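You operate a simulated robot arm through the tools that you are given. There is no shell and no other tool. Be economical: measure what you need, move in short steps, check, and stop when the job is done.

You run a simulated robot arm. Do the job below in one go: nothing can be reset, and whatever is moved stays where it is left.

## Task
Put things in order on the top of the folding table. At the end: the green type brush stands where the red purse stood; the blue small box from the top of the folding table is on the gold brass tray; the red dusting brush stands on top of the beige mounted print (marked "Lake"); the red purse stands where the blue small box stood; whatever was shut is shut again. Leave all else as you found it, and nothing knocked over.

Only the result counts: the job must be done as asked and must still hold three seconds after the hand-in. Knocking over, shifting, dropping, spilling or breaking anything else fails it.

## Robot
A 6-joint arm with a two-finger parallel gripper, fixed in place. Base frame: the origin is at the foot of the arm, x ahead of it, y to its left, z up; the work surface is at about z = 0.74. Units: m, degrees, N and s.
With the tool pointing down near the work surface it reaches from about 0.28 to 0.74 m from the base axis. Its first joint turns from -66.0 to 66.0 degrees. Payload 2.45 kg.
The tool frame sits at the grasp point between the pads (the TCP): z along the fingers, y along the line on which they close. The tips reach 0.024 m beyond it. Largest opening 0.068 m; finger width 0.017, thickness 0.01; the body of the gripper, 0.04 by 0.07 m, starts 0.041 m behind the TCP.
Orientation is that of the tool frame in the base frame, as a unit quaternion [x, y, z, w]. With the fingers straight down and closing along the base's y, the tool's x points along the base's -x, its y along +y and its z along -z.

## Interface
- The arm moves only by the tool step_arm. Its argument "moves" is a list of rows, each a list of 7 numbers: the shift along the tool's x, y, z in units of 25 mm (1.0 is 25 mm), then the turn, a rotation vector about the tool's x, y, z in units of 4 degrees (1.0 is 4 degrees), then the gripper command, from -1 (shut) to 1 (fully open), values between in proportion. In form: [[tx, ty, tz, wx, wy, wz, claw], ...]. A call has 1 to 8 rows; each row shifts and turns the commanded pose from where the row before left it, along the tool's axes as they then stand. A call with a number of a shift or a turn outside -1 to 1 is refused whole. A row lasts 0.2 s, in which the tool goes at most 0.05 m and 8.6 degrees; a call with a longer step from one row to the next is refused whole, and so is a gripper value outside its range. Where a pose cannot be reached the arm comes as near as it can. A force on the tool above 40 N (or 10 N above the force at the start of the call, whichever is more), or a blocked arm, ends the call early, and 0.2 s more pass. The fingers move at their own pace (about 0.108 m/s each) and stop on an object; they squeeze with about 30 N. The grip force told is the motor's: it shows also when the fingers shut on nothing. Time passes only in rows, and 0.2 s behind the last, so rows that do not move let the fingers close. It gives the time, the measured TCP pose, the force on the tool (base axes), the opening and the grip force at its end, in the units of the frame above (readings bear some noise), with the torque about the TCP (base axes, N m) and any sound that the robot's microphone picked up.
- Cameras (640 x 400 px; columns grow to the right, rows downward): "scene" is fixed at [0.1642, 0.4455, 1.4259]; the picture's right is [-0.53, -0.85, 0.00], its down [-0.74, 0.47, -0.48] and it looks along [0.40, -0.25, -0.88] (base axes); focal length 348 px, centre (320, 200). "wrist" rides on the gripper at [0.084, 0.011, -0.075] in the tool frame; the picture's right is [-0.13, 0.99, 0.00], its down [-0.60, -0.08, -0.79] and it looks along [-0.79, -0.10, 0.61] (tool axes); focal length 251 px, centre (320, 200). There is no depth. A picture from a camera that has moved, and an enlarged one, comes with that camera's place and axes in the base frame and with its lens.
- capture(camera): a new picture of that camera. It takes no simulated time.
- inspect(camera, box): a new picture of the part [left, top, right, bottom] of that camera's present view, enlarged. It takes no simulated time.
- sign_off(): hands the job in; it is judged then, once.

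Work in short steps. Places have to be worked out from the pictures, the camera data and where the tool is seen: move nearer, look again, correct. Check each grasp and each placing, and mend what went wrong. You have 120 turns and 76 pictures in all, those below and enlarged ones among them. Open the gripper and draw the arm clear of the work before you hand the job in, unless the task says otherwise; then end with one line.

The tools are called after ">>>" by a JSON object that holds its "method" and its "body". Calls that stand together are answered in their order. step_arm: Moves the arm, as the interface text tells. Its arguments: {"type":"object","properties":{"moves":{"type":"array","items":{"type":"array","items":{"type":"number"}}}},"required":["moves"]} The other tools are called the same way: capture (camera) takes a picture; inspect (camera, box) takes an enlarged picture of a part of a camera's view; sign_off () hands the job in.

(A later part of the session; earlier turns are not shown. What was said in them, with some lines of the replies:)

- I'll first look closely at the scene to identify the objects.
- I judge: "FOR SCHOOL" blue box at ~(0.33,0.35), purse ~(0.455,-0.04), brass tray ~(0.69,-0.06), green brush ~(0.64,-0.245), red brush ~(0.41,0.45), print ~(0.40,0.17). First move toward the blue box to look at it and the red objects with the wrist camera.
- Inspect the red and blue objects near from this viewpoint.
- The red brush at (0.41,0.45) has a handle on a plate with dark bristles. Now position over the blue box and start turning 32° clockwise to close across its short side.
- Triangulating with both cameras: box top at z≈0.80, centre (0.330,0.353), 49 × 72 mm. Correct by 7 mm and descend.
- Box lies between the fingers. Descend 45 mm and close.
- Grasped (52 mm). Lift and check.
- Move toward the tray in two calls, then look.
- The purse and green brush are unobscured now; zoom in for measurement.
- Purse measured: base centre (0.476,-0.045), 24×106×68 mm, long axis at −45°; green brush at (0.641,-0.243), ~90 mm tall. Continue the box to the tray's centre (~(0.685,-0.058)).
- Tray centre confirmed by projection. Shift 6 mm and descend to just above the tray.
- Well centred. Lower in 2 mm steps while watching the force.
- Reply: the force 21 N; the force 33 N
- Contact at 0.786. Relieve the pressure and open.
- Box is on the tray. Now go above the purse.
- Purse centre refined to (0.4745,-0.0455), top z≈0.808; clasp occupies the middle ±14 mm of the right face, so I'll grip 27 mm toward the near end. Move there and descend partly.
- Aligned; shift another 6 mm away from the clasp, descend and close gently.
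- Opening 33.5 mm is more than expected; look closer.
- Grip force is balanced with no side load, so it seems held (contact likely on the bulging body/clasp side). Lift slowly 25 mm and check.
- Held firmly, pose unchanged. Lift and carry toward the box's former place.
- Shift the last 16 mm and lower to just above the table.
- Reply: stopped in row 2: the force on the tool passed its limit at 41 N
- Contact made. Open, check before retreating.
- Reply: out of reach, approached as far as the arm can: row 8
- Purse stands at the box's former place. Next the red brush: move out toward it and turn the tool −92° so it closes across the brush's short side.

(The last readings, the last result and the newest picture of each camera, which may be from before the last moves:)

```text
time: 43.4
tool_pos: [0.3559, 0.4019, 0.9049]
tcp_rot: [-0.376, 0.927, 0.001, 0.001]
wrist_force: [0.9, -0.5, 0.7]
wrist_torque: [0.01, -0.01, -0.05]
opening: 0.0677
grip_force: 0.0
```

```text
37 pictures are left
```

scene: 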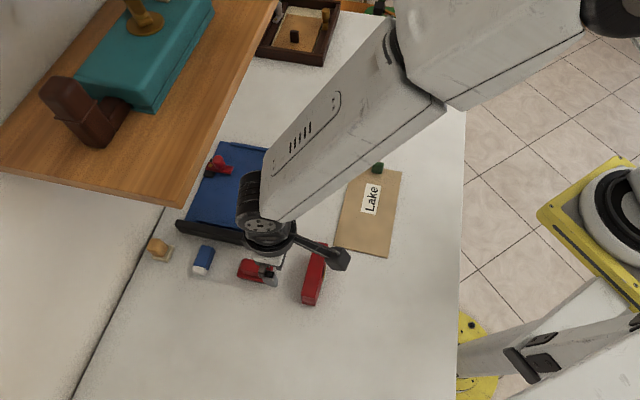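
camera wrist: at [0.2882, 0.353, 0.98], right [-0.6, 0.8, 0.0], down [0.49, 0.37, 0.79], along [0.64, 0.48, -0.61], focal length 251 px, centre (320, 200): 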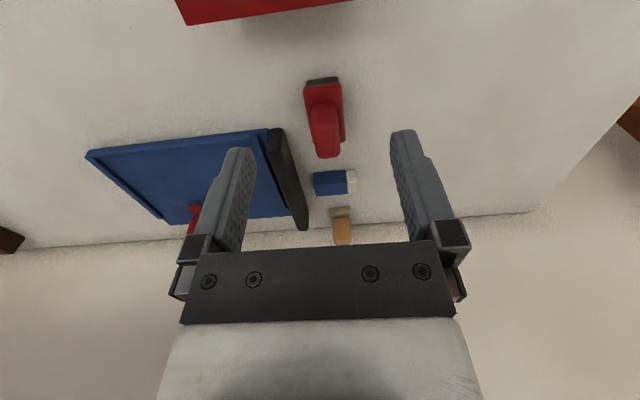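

>>> {"method": "inspect", "body": {"camera": "wrist", "box": [270, 60, 380, 180]}}

>>> {"method": "inspect", "body": {"camera": "scene", "box": [220, 240, 350, 320]}}

```text
3.33 times, centred on (325, 120) of wrist
camera zoom: at [0.2882, 0.353, 0.98], right [-0.6, 0.8, 0.0], down [0.49, 0.37, 0.79], along [0.64, 0.48, -0.61], focal length 838 px, centre (303, 467)
```

zoom: 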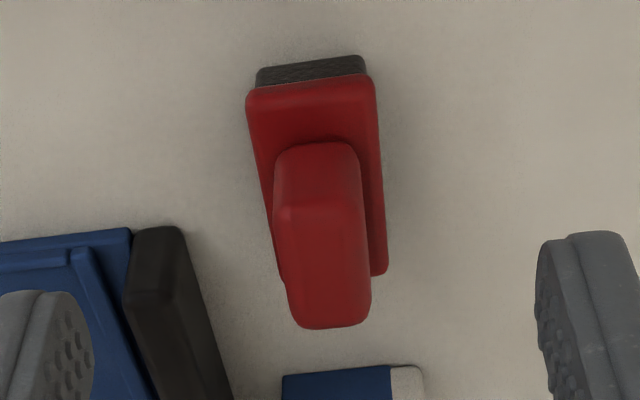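

```text
4.92 times, centred on (285, 280) of scene
camera zoom: at [0.1642, 0.4455, 1.4259], right [-0.53, -0.85, 0.0], down [-0.74, 0.47, -0.48], along [0.4, -0.25, -0.88], focal length 1715 px, centre (492, -194)
```

zoom: 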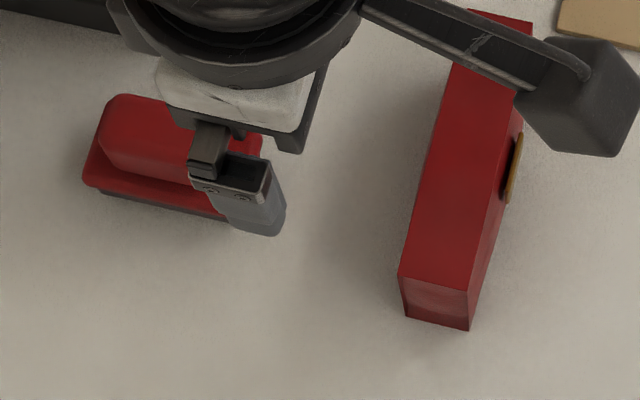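

Purse verified at (0.328,0.353). Brush centre computed (0.408,0.451), long axis 45°, handle ~20 mm wide, top z≈0.79. Move over it and partly descend.

>>> {"method": "step_arm", "body": {"moves": [[-0.95, -0.01, 0, 0, 0, -0.25, 1], [-0.95, -0.01, 0, 0, 0, 0, 1], [-0.95, -0.02, 0, 0, 0, 0, 1], [0, 0, 0.9, 0, 0, 0, 1], [0, 0, 0.9, 0, 0, 0, 1], [0, 0, 0, 0, 0, 0, 1]]}}

>>> {"method": "capture", "body": {"camera": "wrist"}}

>>> {"method": "inspect", "body": {"camera": "scene", "box": [170, 200, 350, 320]}}

```text
time: 44.8
tool_pos: [0.4062, 0.4536, 0.8583]
tcp_rot: [-0.386, 0.923, 0.001, 0.001]
wrist_force: [-0.8, 0.0, 0.1]
wrist_torque: [0.03, 0.04, 0.01]
opening: 0.0681
grip_force: 0.0
```

```text
34 pictures are left
camera wrist: at [0.3394, 0.4035, 0.9346], right [-0.61, 0.79, 0.0], down [0.48, 0.37, 0.79], along [0.63, 0.49, -0.61], focal length 251 px, centre (320, 200)
```

wrist: 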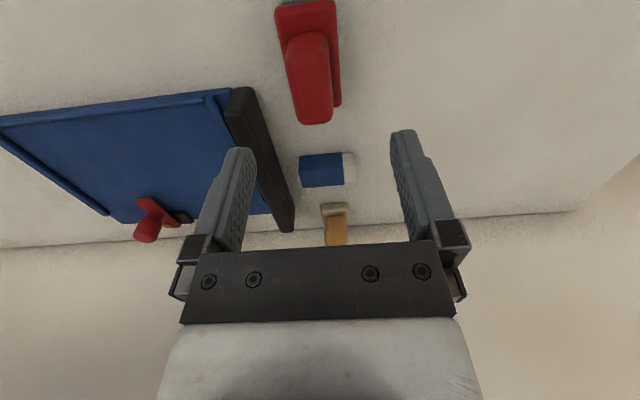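

```text
3.33 times, centred on (260, 260) of scene
camera zoom: at [0.1642, 0.4455, 1.4259], right [-0.53, -0.85, 0.0], down [-0.74, 0.47, -0.48], along [0.4, -0.25, -0.88], focal length 1161 px, centre (520, 0)
```

zoom: 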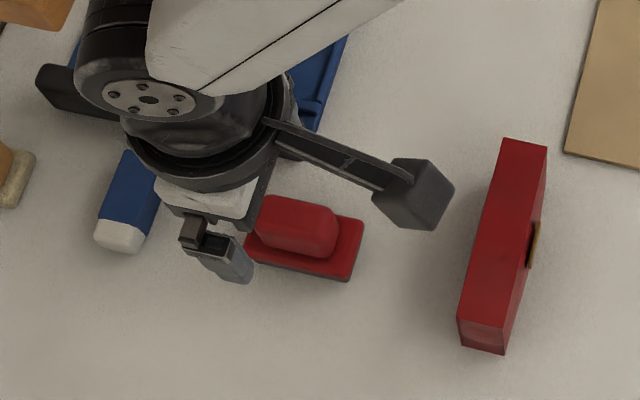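

Lateral correction −3.5 mm, narrow opening to ~50 mm (the blue tray's black bar is nearby), and descend to z≈0.792.

>>> {"method": "step_arm", "body": {"moves": [[0, -0.14, 0, 0, 0, 0, 0.5], [0, 0, 0.8, 0, 0, 0, 0.5], [0, 0, 0.8, 0, 0, 0, 0.5], [0, 0, 0.3, 0, 0, 0, 0.5], [0, 0, 0, 0, 0, 0, 0.5]]}}

>>> {"method": "capture", "body": {"camera": "wrist"}}

```text
time: 46.0
tool_pos: [0.4101, 0.4509, 0.8117]
tcp_rot: [-0.385, 0.923, 0.001, 0.0]
wrist_force: [-0.1, -0.2, -0.5]
wrist_torque: [-0.02, 0.01, -0.01]
opening: 0.0511
grip_force: 0.2
```

```text
32 pictures are left
camera wrist: at [0.3435, 0.3996, 0.8878], right [-0.61, 0.79, 0.0], down [0.48, 0.37, 0.79], along [0.63, 0.49, -0.61], focal length 251 px, centre (320, 200)
```

wrist: 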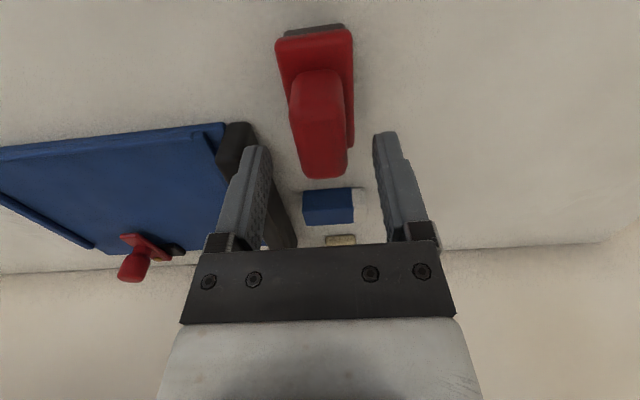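

Handle is centred between the fingers. Descend 20 mm and close.

>>> {"method": "step_arm", "body": {"moves": [[0, 0, 0.4, 0, 0, 0, 0.5], [0, 0, 0.4, 0, 0, 0, 0.5], [0, 0, 0, 0, 0, 0, 0.5], [0, 0, 0, 0, 0, 0, -1], [0, 0, 0, 0, 0, 0, -1], [0, 0, 0, 0, 0, 0, -1]]}}

>>> {"method": "capture", "body": {"camera": "wrist"}}

```text
time: 47.4
tool_pos: [0.4102, 0.4496, 0.7909]
tcp_rot: [-0.384, 0.923, 0.0, 0.0]
wrist_force: [0.6, 0.1, 0.0]
wrist_torque: [0.01, -0.04, 0.0]
opening: 0.0232
grip_force: 29.9
```

```text
31 pictures are left
camera wrist: at [0.3437, 0.3991, 0.8666], right [-0.61, 0.79, 0.0], down [0.48, 0.37, 0.79], along [0.63, 0.49, -0.61], focal length 251 px, centre (320, 200)
```

wrist: 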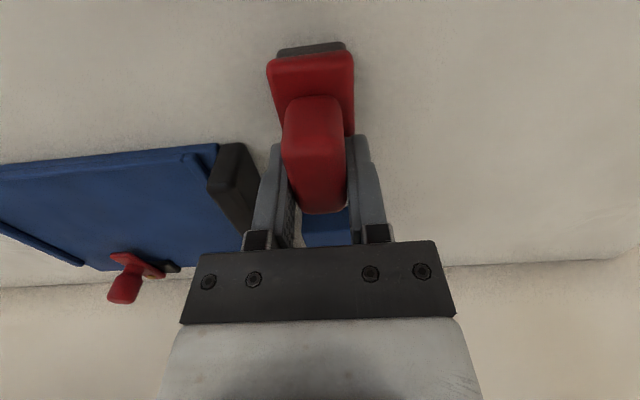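

Grasped (23 mm). Lift and carry to the print's near part.

>>> {"method": "step_arm", "body": {"moves": [[0, 0, -0.5, 0, 0, 0, -1], [0, 0, -1, 0, 0, 0, -1], [0, 0, -1, 0, 0, 0, -1], [0, 0, -1, 0, 0, 0, -1], [0, 0, -0.8, 0, 0, 0, -1], [0, 0, 0, 0, 0, 0, -1]]}}

>>> {"method": "step_arm", "body": {"moves": [[1, -0.67, 0, 0, 0, 0, -1], [1, -0.67, 0, 0, 0, 0, -1], [1, -0.67, 0, 0, 0, 0, -1], [1, -0.67, 0, 0, 0, 0, -1], [1, -0.67, 0, 0, 0, 0, -1], [1, -0.67, 0, 0, 0, 0, -1], [1, -0.67, 0, 0, 0, 0, -1], [1, -0.67, 0, 0, 0, 0, -1]]}}

>>> {"method": "capture", "body": {"camera": "wrist"}}

>>> {"method": "capture", "body": {"camera": "scene"}}

```text
time: 48.8
tool_pos: [0.4034, 0.4422, 0.8899]
tcp_rot: [-0.385, 0.923, -0.009, -0.013]
wrist_force: [-0.5, 0.1, -1.3]
wrist_torque: [0.01, -0.03, 0.01]
opening: 0.0232
grip_force: 30.1
```

```text
time: 50.6
tool_pos: [0.3655, 0.2142, 0.9009]
tcp_rot: [-0.383, 0.924, 0.0, 0.0]
wrist_force: [-0.1, 0.0, 0.5]
wrist_torque: [-0.02, 0.01, -0.02]
opening: 0.0229
grip_force: 30.0
```

```text
30 pictures are left
camera wrist: at [0.299, 0.1645, 0.9768], right [-0.61, 0.79, 0.0], down [0.48, 0.37, 0.79], along [0.63, 0.49, -0.61], focal length 251 px, centre (320, 200)
```

wrist: 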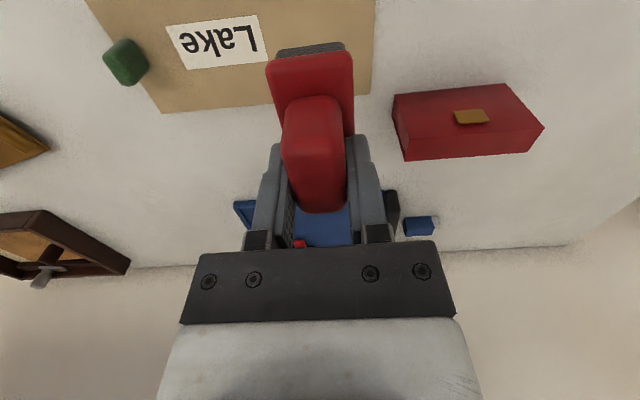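

```text
29 pictures are left
```

scene: 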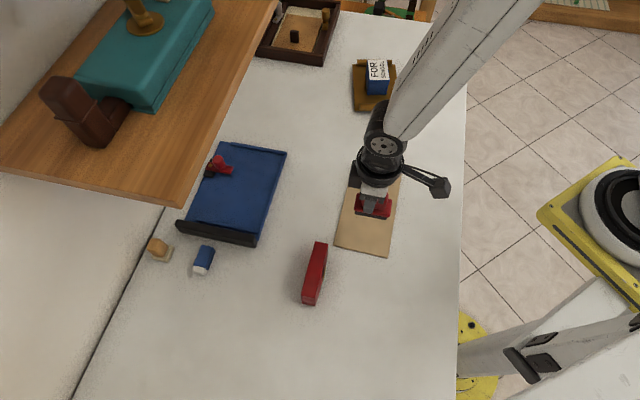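

Position over the print is good (brush will sit between "Lake" label and the near edge). Lower to just above.

>>> {"method": "step_arm", "body": {"moves": [[0, 0, 0.8, 0, 0, 0, -1], [0, 0, 1, 0, 0, 0, -1], [0, 0, 1, 0, 0, 0, -1], [0, 0, 0.8, 0, 0, 0, -1], [0, 0, 0.2, 0, 0, 0, -1], [0, 0, 0, 0, 0, 0, -1]]}}

>>> {"method": "step_arm", "body": {"moves": [[0, 0, 0.08, 0, 0, 0, -1], [0, 0, 0, 0, 0, 0, -1]]}}

>>> {"method": "step_arm", "body": {"moves": [[0, 0, 0.06, 0, 0, 0, -1], [0, 0, 0, 0, 0, 0, -1]]}}

```text
time: 52.0
tool_pos: [0.3626, 0.2153, 0.8056]
tcp_rot: [-0.384, 0.923, 0.0, 0.0]
wrist_force: [0.0, 0.3, -0.6]
wrist_torque: [0.01, 0.02, -0.01]
opening: 0.0233
grip_force: 30.3
```

```text
time: 52.6
tool_pos: [0.3636, 0.2139, 0.8036]
tcp_rot: [-0.384, 0.923, 0.0, 0.0]
wrist_force: [0.9, -0.2, -0.3]
wrist_torque: [0.02, -0.03, -0.01]
opening: 0.023
grip_force: 29.5
```

```text
time: 53.2
tool_pos: [0.3636, 0.2137, 0.802]
tcp_rot: [-0.385, 0.923, 0.0, 0.0]
wrist_force: [-0.3, -0.3, 0.3]
wrist_torque: [-0.01, 0.02, 0.0]
opening: 0.0234
grip_force: 30.0
```

>>> {"method": "step_arm", "body": {"moves": [[0, 0, 0.06, 0, 0, 0, -1], [0, 0, 0, 0, 0, 0, -1]]}}

>>> {"method": "step_arm", "body": {"moves": [[0, 0, 0.05, 0, 0, 0, -1], [0, 0, 0, 0, 0, 0, -1]]}}

```text
time: 53.8
tool_pos: [0.3622, 0.214, 0.8003]
tcp_rot: [-0.384, 0.923, 0.0, 0.0]
wrist_force: [-0.1, 0.2, -0.5]
wrist_torque: [-0.01, 0.0, -0.02]
opening: 0.0231
grip_force: 29.7
```

```text
time: 54.4
tool_pos: [0.3641, 0.2145, 0.7977]
tcp_rot: [-0.385, 0.923, 0.0, 0.0]
wrist_force: [0.1, 0.0, -0.8]
wrist_torque: [-0.02, 0.02, 0.0]
opening: 0.0232
grip_force: 30.1
```

No contact yet at 0.798; continue with 1.2 mm steps.

>>> {"method": "step_arm", "body": {"moves": [[0, 0, 0.05, 0, 0, 0, -1], [0, 0, 0, 0, 0, 0, -1]]}}

>>> {"method": "step_arm", "body": {"moves": [[0, 0, 0.05, 0, 0, 0, -1], [0, 0, 0, 0, 0, 0, -1]]}}

```text
time: 55.0
tool_pos: [0.3641, 0.2141, 0.7985]
tcp_rot: [-0.385, 0.923, -0.001, 0.0]
wrist_force: [0.0, -0.5, -1.0]
wrist_torque: [-0.02, 0.01, 0.0]
opening: 0.0232
grip_force: 30.0
```

```text
time: 55.6
tool_pos: [0.3636, 0.214, 0.797]
tcp_rot: [-0.384, 0.923, 0.0, 0.001]
wrist_force: [0.4, -0.2, -1.0]
wrist_torque: [-0.04, 0.03, -0.01]
opening: 0.0233
grip_force: 30.3
```

>>> {"method": "step_arm", "body": {"moves": [[0, 0, 0.05, 0, 0, 0, -1], [0, 0, 0, 0, 0, 0, -1]]}}

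>>> {"method": "step_arm", "body": {"moves": [[0, 0, 0.05, 0, 0, 0, -1], [0, 0, 0, 0, 0, 0, -1]]}}

```text
time: 56.2
tool_pos: [0.3637, 0.214, 0.796]
tcp_rot: [-0.385, 0.923, 0.001, 0.001]
wrist_force: [-3.9, -0.2, 21.2]
wrist_torque: [-0.18, 0.28, -0.02]
opening: 0.0232
grip_force: 30.1
```

```text
time: 56.7
tool_pos: [0.3638, 0.2135, 0.7939]
tcp_rot: [-0.384, 0.923, 0.0, 0.002]
wrist_force: [-2.9, -1.8, 14.2]
wrist_torque: [-0.05, 0.04, -0.02]
opening: 0.0233
grip_force: 30.3
stopped in row 2: the force on the tool passed its limit at 42 N (the readings are from after the stop); the commanded pose is now the measured one
```

Contact. Ease the pressure, release to ~50 mm and rise straight.

>>> {"method": "step_arm", "body": {"moves": [[0, 0, -0.03, 0, 0, 0, -1], [0, 0, 0, 0, 0, 0, 0], [0, 0, 0, 0, 0, 0, 1], [0, 0, 0, 0, 0, 0, 1], [0, 0, -0.5, 0, 0, 0, 1], [0, 0, -1, 0, 0, 0, 1], [0, 0, -1, 0, 0, 0, 1], [0, 0, -1, 0, 0, 0, 1]]}}

>>> {"method": "step_arm", "body": {"moves": [[0, 0, -1, 0, 0, 0, 1], [0, -1, -0.5, 0, 0, 0, 1], [0, -1, 0, 0, 0, 0, 1], [0, -1, 0, 0, 0, 0, 1], [0, -1, 0, 0, 0, 1, 1], [0, -1, 0, 0, 0, 1, 1], [0, -1, 0, 0, 0, 1, 1], [0, -1, 0, 0, 0, 1, 1]]}}

>>> {"method": "capture", "body": {"camera": "scene"}}

```text
time: 58.5
tool_pos: [0.3622, 0.2115, 0.8814]
tcp_rot: [-0.384, 0.923, 0.0, 0.001]
wrist_force: [-0.2, 0.3, 0.2]
wrist_torque: [0.0, -0.01, 0.05]
opening: 0.0677
grip_force: 0.1
```

```text
time: 60.3
tool_pos: [0.4809, 0.0847, 0.9198]
tcp_rot: [-0.251, 0.968, 0.001, 0.002]
wrist_force: [0.1, 0.1, 0.1]
wrist_torque: [-0.02, -0.01, 0.03]
opening: 0.0681
grip_force: 0.0
```

```text
28 pictures are left
```

scene: 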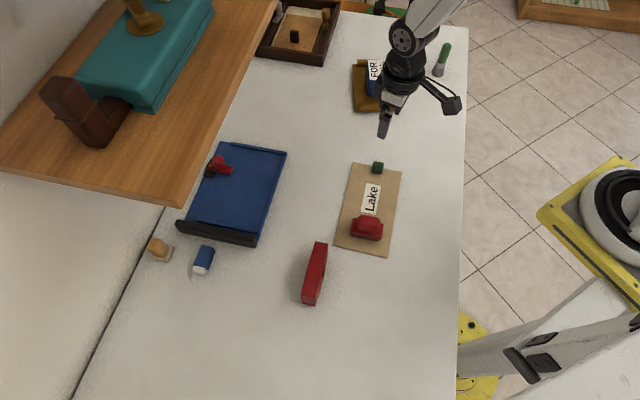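

The brush stands on the print and the print hasn't moved. Now rotate the tool to face the green brush at (0.641,-0.243).

>>> {"method": "step_arm", "body": {"moves": [[0, 0, 0, 0, 0, 1, 1], [0, 0, 0, 0, 0, 1, 1], [0, 0, 0, 0, 0, 1, 1], [0, 0, 0, 0, 0, 1, 1], [0, 0, 0, 0, 0, 1, 1], [0, 0, 0, 0, 0, 1, 1], [0, 0, 0, 0, 0, 1, 1], [0, 0, 0, 0, 0, 1, 1]]}}

>>> {"method": "step_arm", "body": {"moves": [[0, 0, 0, 0, 0, 1, 1], [0, 0, 0, 0, 0, 1, 1], [0, 0, 0, 0, 0, 1, 1], [0, 0, 0, 0, 0, 1, 1], [0, 0, 0, 0, 0, 0, 1]]}}

```text
time: 62.1
tool_pos: [0.4802, 0.0826, 0.9181]
tcp_rot: [0.026, 1.0, 0.001, 0.001]
wrist_force: [-0.8, 0.2, -0.1]
wrist_torque: [0.01, 0.0, 0.0]
opening: 0.0681
grip_force: 0.2
```

```text
time: 63.3
tool_pos: [0.4801, 0.0841, 0.9204]
tcp_rot: [0.163, 0.987, 0.003, 0.001]
wrist_force: [-0.2, 0.8, 0.2]
wrist_torque: [0.0, 0.0, 0.02]
opening: 0.0677
grip_force: 0.1
```

>>> {"method": "step_arm", "body": {"moves": [[-0.68, -0.936, 0, 0, 0, 0, 1], [-0.68, -0.936, 0, 0, 0, 0, 1], [-0.68, -0.936, 0, 0, 0, 0, 1], [-0.68, -0.936, 0, 0, 0, 0, 1], [-0.68, -0.936, 0, 0, 0, 0, 1], [-0.68, -0.936, 0, 0, 0, 0, 1], [-0.68, -0.936, 0, 0, 0, 0, 1], [-0.68, -0.936, 0, 0, 0, 0, 1]]}}

>>> {"method": "step_arm", "body": {"moves": [[-0.68, -0.936, 0, 0, 0, 0, 1], [-0.68, -0.936, 0, 0, 0, 0, 1], [-0.68, -0.936, 0, 0, 0, 0, 1], [0, 0, 0, 0, 0, 0, 1]]}}

>>> {"method": "capture", "body": {"camera": "wrist"}}

>>> {"method": "inspect", "body": {"camera": "scene", "box": [380, 20, 500, 110]}}

```text
time: 65.1
tool_pos: [0.5487, -0.1384, 0.9193]
tcp_rot: [0.164, 0.986, 0.002, 0.0]
wrist_force: [0.0, 1.2, 0.7]
wrist_torque: [0.03, -0.01, 0.0]
opening: 0.0679
grip_force: 0.1
```

```text
time: 66.1
tool_pos: [0.5763, -0.2218, 0.9206]
tcp_rot: [0.164, 0.986, 0.002, 0.001]
wrist_force: [-0.4, 0.5, 0.4]
wrist_torque: [-0.01, -0.01, -0.01]
opening: 0.0682
grip_force: 0.0
```

```text
27 pictures are left
camera wrist: at [0.5003, -0.1826, 0.9963], right [0.44, 0.9, 0.0], down [0.54, -0.27, 0.79], along [0.71, -0.35, -0.61], focal length 251 px, centre (320, 200)
```

wrist: 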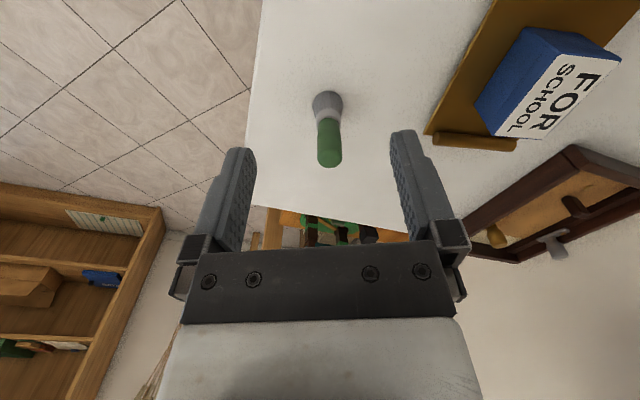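

```text
4.44 times, centred on (440, 65) of scene
camera zoom: at [0.1642, 0.4455, 1.4259], right [-0.53, -0.85, 0.0], down [-0.74, 0.47, -0.48], along [0.4, -0.25, -0.88], focal length 1548 px, centre (-213, 800)
```

zoom: 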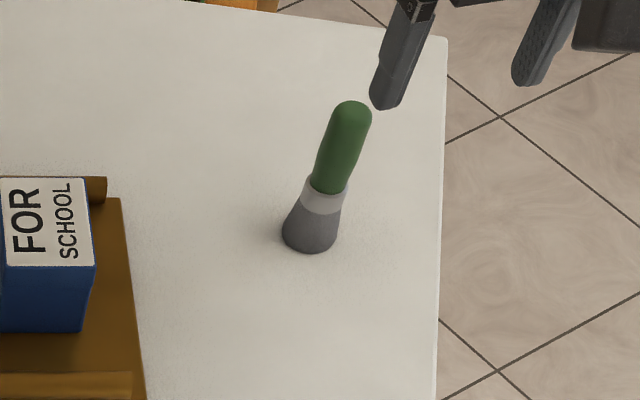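

Green brush axis at (0.643,-0.2435), vertical, handle 24 mm dia, top z≈0.835. Move above and descend partly.

>>> {"method": "step_arm", "body": {"moves": [[-0.94, 0.01, 0, 0, 0, 0, 1], [-0.94, 0.01, 0, 0, 0, 0, 1], [-0.93, 0.02, 0, 0, 0, 0, 1], [0, 0, 0.8, 0, 0, 0, 1], [0, 0, 0.6, 0, 0, 0, 1], [0, 0, 0, 0, 0, 0, 1]]}}

>>> {"method": "capture", "body": {"camera": "wrist"}}

```text
time: 67.5
tool_pos: [0.6399, -0.2407, 0.8843]
tcp_rot: [0.164, 0.987, 0.0, 0.001]
wrist_force: [0.2, 0.4, -0.2]
wrist_torque: [0.02, -0.02, -0.01]
opening: 0.0678
grip_force: 0.1
```

```text
25 pictures are left
camera wrist: at [0.5652, -0.2029, 0.9608], right [0.44, 0.9, 0.0], down [0.54, -0.27, 0.79], along [0.71, -0.35, -0.61], focal length 251 px, centre (320, 200)
```

wrist: 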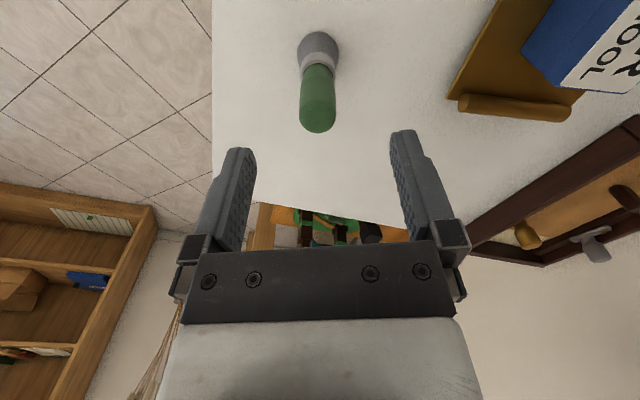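

Centred. Small correction, descend and close.

>>> {"method": "step_arm", "body": {"moves": [[-0.12, -0.06, 0.4, 0, 0, 0, 1], [0, 0, 0.8, 0, 0, 0, 1], [0, 0, 0.8, 0, 0, 0, 1], [0, 0, 0.7, 0, 0, 0, 1], [0, 0, 0.45, 0, 0, 0, 1], [0, 0, 0, 0, 0, 0, 1]]}}

>>> {"method": "capture", "body": {"camera": "wrist"}}

```text
time: 68.9
tool_pos: [0.6429, -0.2427, 0.8062]
tcp_rot: [0.163, 0.987, 0.002, 0.002]
wrist_force: [-0.5, -0.1, -0.1]
wrist_torque: [0.0, -0.02, 0.02]
opening: 0.068
grip_force: 0.0
```

```text
24 pictures are left
camera wrist: at [0.5676, -0.205, 0.8817], right [0.44, 0.9, 0.0], down [0.54, -0.27, 0.79], along [0.71, -0.35, -0.61], focal length 251 px, centre (320, 200)
```

wrist: 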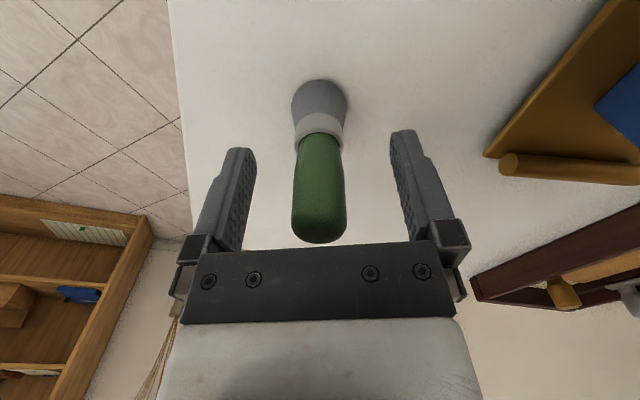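

>>> {"method": "step_arm", "body": {"moves": [[0, 0, 0, 0, 0, 0, 0], [0, 0, 0, 0, 0, 0, -1], [0, 0, 0, 0, 0, 0, -1]]}}

>>> {"method": "step_arm", "body": {"moves": [[0, 0, -0.4, 0, 0, 0, -1], [0, 0, -0.8, 0, 0, 0, -1], [0, 0, -0.8, 0, 0, 0, -1], [0, 0, -1, 0, 0, 0, -1], [0, 0, -0.8, 0, 0, 0, -1], [0, 0, 0, 0, 0, 0, -1]]}}

>>> {"method": "capture", "body": {"camera": "wrist"}}

>>> {"method": "inspect", "body": {"camera": "scene", "box": [340, 20, 500, 140]}}

```text
time: 69.7
tool_pos: [0.6439, -0.2437, 0.8064]
tcp_rot: [0.163, 0.987, 0.002, 0.001]
wrist_force: [0.3, 0.7, -1.0]
wrist_torque: [0.04, -0.01, -0.01]
opening: 0.0225
grip_force: 30.4
```

```text
time: 71.1
tool_pos: [0.6439, -0.2432, 0.9029]
tcp_rot: [0.163, 0.987, 0.002, 0.001]
wrist_force: [-0.4, -0.2, -0.4]
wrist_torque: [0.01, -0.03, 0.0]
opening: 0.0222
grip_force: 30.1
```

```text
23 pictures are left
camera wrist: at [0.5688, -0.2054, 0.9777], right [0.44, 0.9, 0.0], down [0.54, -0.27, 0.79], along [0.71, -0.35, -0.61], focal length 251 px, centre (320, 200)
```

wrist: 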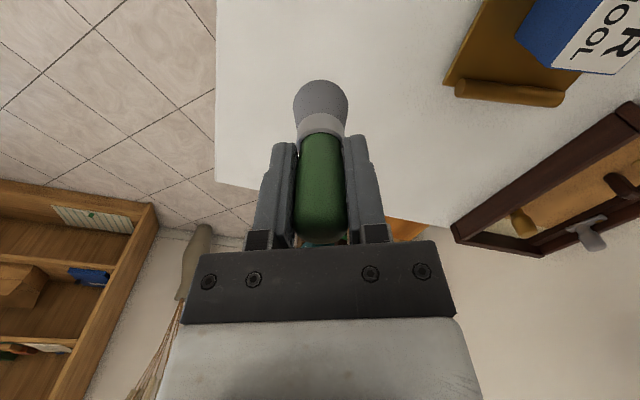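

```text
3.33 times, centred on (420, 80) of scene
camera zoom: at [0.1642, 0.4455, 1.4259], right [-0.53, -0.85, 0.0], down [-0.74, 0.47, -0.48], along [0.4, -0.25, -0.88], focal length 1161 px, centre (-13, 600)
```

zoom: 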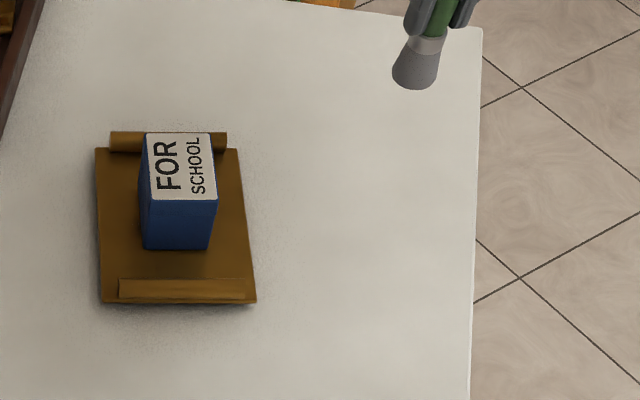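

Held upright. Carry to the purse's former place (0.4745,-0.0455).

>>> {"method": "step_arm", "body": {"moves": [[0.99, 0.59, 0, 0, 0, 0, -1], [0.99, 0.59, 0, 0, 0, 0, -1], [0.99, 0.59, 0, 0, 0, 0, -1], [0.99, 0.59, 0, 0, 0, 0, -1], [0.99, 0.59, 0, 0, 0, 0, -1], [0.99, 0.59, 0, 0, 0, 0, -1], [0.99, 0.59, 0, 0, 0, 0, -1], [0.99, 0.59, 0, 0, 0, 0, -1]]}}

>>> {"method": "step_arm", "body": {"moves": [[0.99, 0.59, 0, 0, 0, 0, -1], [0, 0, 0, 0, 0, 0, -1]]}}

```text
time: 72.9
tool_pos: [0.4932, -0.0688, 0.9029]
tcp_rot: [0.163, 0.987, 0.001, 0.002]
wrist_force: [0.9, 0.2, -1.3]
wrist_torque: [0.04, 0.03, 0.0]
opening: 0.0225
grip_force: 29.8
```

```text
time: 73.5
tool_pos: [0.4762, -0.0482, 0.9029]
tcp_rot: [0.163, 0.987, 0.001, 0.002]
wrist_force: [0.6, 0.0, -0.6]
wrist_torque: [0.03, 0.02, 0.0]
opening: 0.022
grip_force: 29.9
```

>>> {"method": "step_arm", "body": {"moves": [[0.09, 0.08, 0.6, 0, 0, 0, -1], [0, 0, 1, 0, 0, 0, -1], [0, 0, 1, 0, 0, 0, -1], [0, 0, 0.7, 0, 0, 0, -1], [0, 0, 0.4, 0, 0, 0, -1], [0, 0, 0, 0, 0, 0, -1]]}}

>>> {"method": "step_arm", "body": {"moves": [[0, 0, 0.08, 0, 0, 0, -1], [0, 0, 0, 0, 0, 0, -1]]}}

>>> {"method": "step_arm", "body": {"moves": [[0, 0, 0.04, 0, 0, 0, -1], [0, 0, 0, 0, 0, 0, -1]]}}

```text
time: 74.9
tool_pos: [0.4748, -0.0444, 0.8092]
tcp_rot: [0.164, 0.987, 0.001, 0.002]
wrist_force: [-0.9, -0.2, -0.5]
wrist_torque: [0.01, 0.02, -0.01]
opening: 0.0225
grip_force: 30.5
```

```text
time: 75.5
tool_pos: [0.4725, -0.0424, 0.8083]
tcp_rot: [0.163, 0.987, 0.002, 0.002]
wrist_force: [0.2, 0.8, -0.6]
wrist_torque: [-0.01, -0.02, 0.01]
opening: 0.0224
grip_force: 30.3
```

```text
time: 76.1
tool_pos: [0.473, -0.0436, 0.8076]
tcp_rot: [0.163, 0.987, 0.001, 0.001]
wrist_force: [-0.6, 0.3, 3.4]
wrist_torque: [-0.03, 0.09, -0.04]
opening: 0.0223
grip_force: 30.2
```

Contact started (3.4 N). Half a millimetre more, then release and rise.

>>> {"method": "step_arm", "body": {"moves": [[0, 0, 0.02, 0, 0, 0, -1], [0, 0, 0, 0, 0, 0, -1]]}}

>>> {"method": "step_arm", "body": {"moves": [[0, 0, 0, 0, 0, 0, 0], [0, 0, 0, 0, 0, 0, 1], [0, 0, 0, 0, 0, 0, 1], [0, 0, -0.5, 0, 0, 0, 1], [0, 0, -1, 0, 0, 0, 1], [0, 0, -1, 0, 0, 0, 1], [0, 0, -1, 0, 0, 0, 1], [0, 0, -1, 0, 0, 0, 1]]}}

>>> {"method": "step_arm", "body": {"moves": [[0, 0, -1, 0, 0, 0, 1], [1, 0, -1, 0, 0, 0, 1], [1, 0, 0, 0, 0, 0, 1], [1, 0, 0, 0, 0, 0, 1], [0, 0, 0, 0, 0, 0, 1], [0, 0, 0, 0, 0, 0, 1]]}}

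>>> {"method": "capture", "body": {"camera": "scene"}}

>>> {"method": "capture", "body": {"camera": "wrist"}}

```text
time: 76.7
tool_pos: [0.4736, -0.0437, 0.8055]
tcp_rot: [0.164, 0.987, 0.002, 0.002]
wrist_force: [-6.6, 2.0, 25.5]
wrist_torque: [0.04, 0.26, -0.01]
opening: 0.0223
grip_force: 29.3
```

```text
time: 78.5
tool_pos: [0.4729, -0.0444, 0.9163]
tcp_rot: [0.163, 0.987, 0.0, 0.0]
wrist_force: [-0.2, -0.1, 0.3]
wrist_torque: [0.0, -0.01, -0.01]
opening: 0.0679
grip_force: 0.1
```

```text
time: 79.9
tool_pos: [0.4017, -0.0187, 0.9669]
tcp_rot: [0.163, 0.987, 0.001, 0.001]
wrist_force: [0.4, -0.3, -0.3]
wrist_torque: [0.0, -0.03, -0.02]
opening: 0.0679
grip_force: 0.1
```

```text
21 pictures are left
```

scene: 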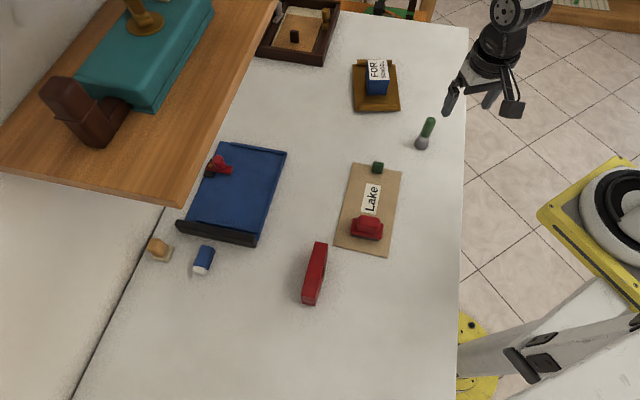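

```text
20 pictures are left
camera wrist: at [0.3263, 0.0206, 1.042], right [0.44, 0.9, 0.0], down [0.54, -0.27, 0.79], along [0.71, -0.35, -0.61], focal length 251 px, centre (320, 200)
```

wrist: 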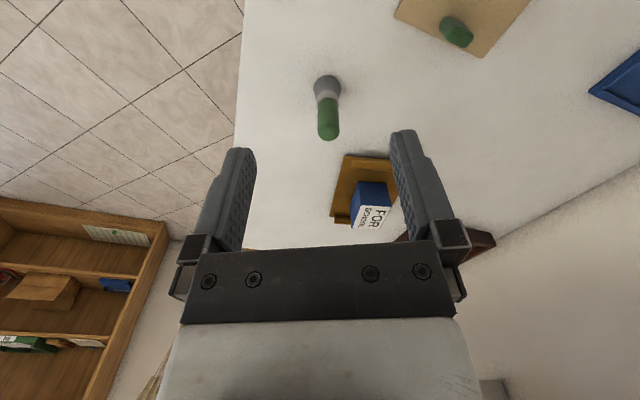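

Everything is placed and upright. One last check on the other small red item (on the blue tray) to be sure of the identification.

>>> {"method": "inspect", "body": {"camera": "scene", "box": [195, 145, 245, 185]}}

>>> {"method": "inspect", "body": {"camera": "scene", "box": [290, 150, 440, 310]}}

```text
10.00 times, centred on (220, 165) of scene
camera zoom: at [0.1642, 0.4455, 1.4259], right [-0.53, -0.85, 0.0], down [-0.74, 0.47, -0.48], along [0.4, -0.25, -0.88], focal length 3484 px, centre (1320, 550)
```

zoom: 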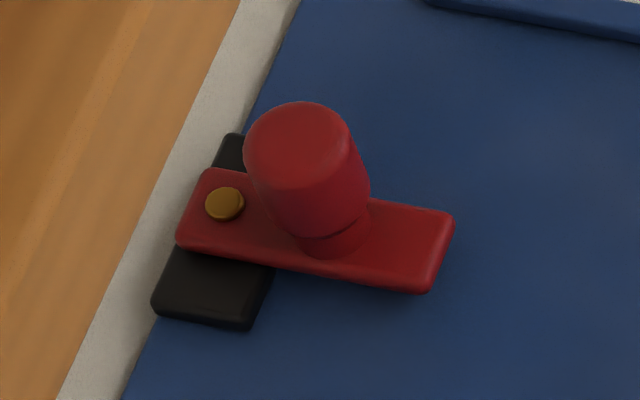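

```text
2.50 times, centred on (365, 230) of scene
camera zoom: at [0.1642, 0.4455, 1.4259], right [-0.53, -0.85, 0.0], down [-0.74, 0.47, -0.48], along [0.4, -0.25, -0.88], focal length 871 px, centre (208, 125)
```

zoom: 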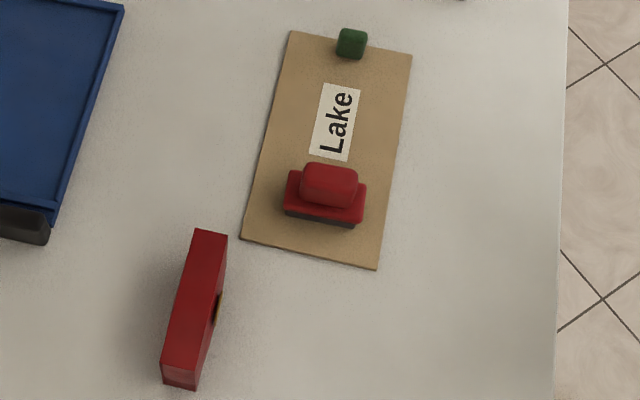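

The other red item is a lever with a round knob fixed to the blue tray, so the red brush I moved was the right one. All four placements are standing, the gripper is open and the arm is clear. I'm handing in the job.

>>> {"method": "sign_off", "body": {}}

```text
The job is handed in.
```

The job is done and handed in: the blue box is on the brass tray, the purse is where the box stood, the green brush is where the purse stood, and the red brush stands on the "Lake" print. Nothing was knocked over, and I opened nothing that needed shutting again.
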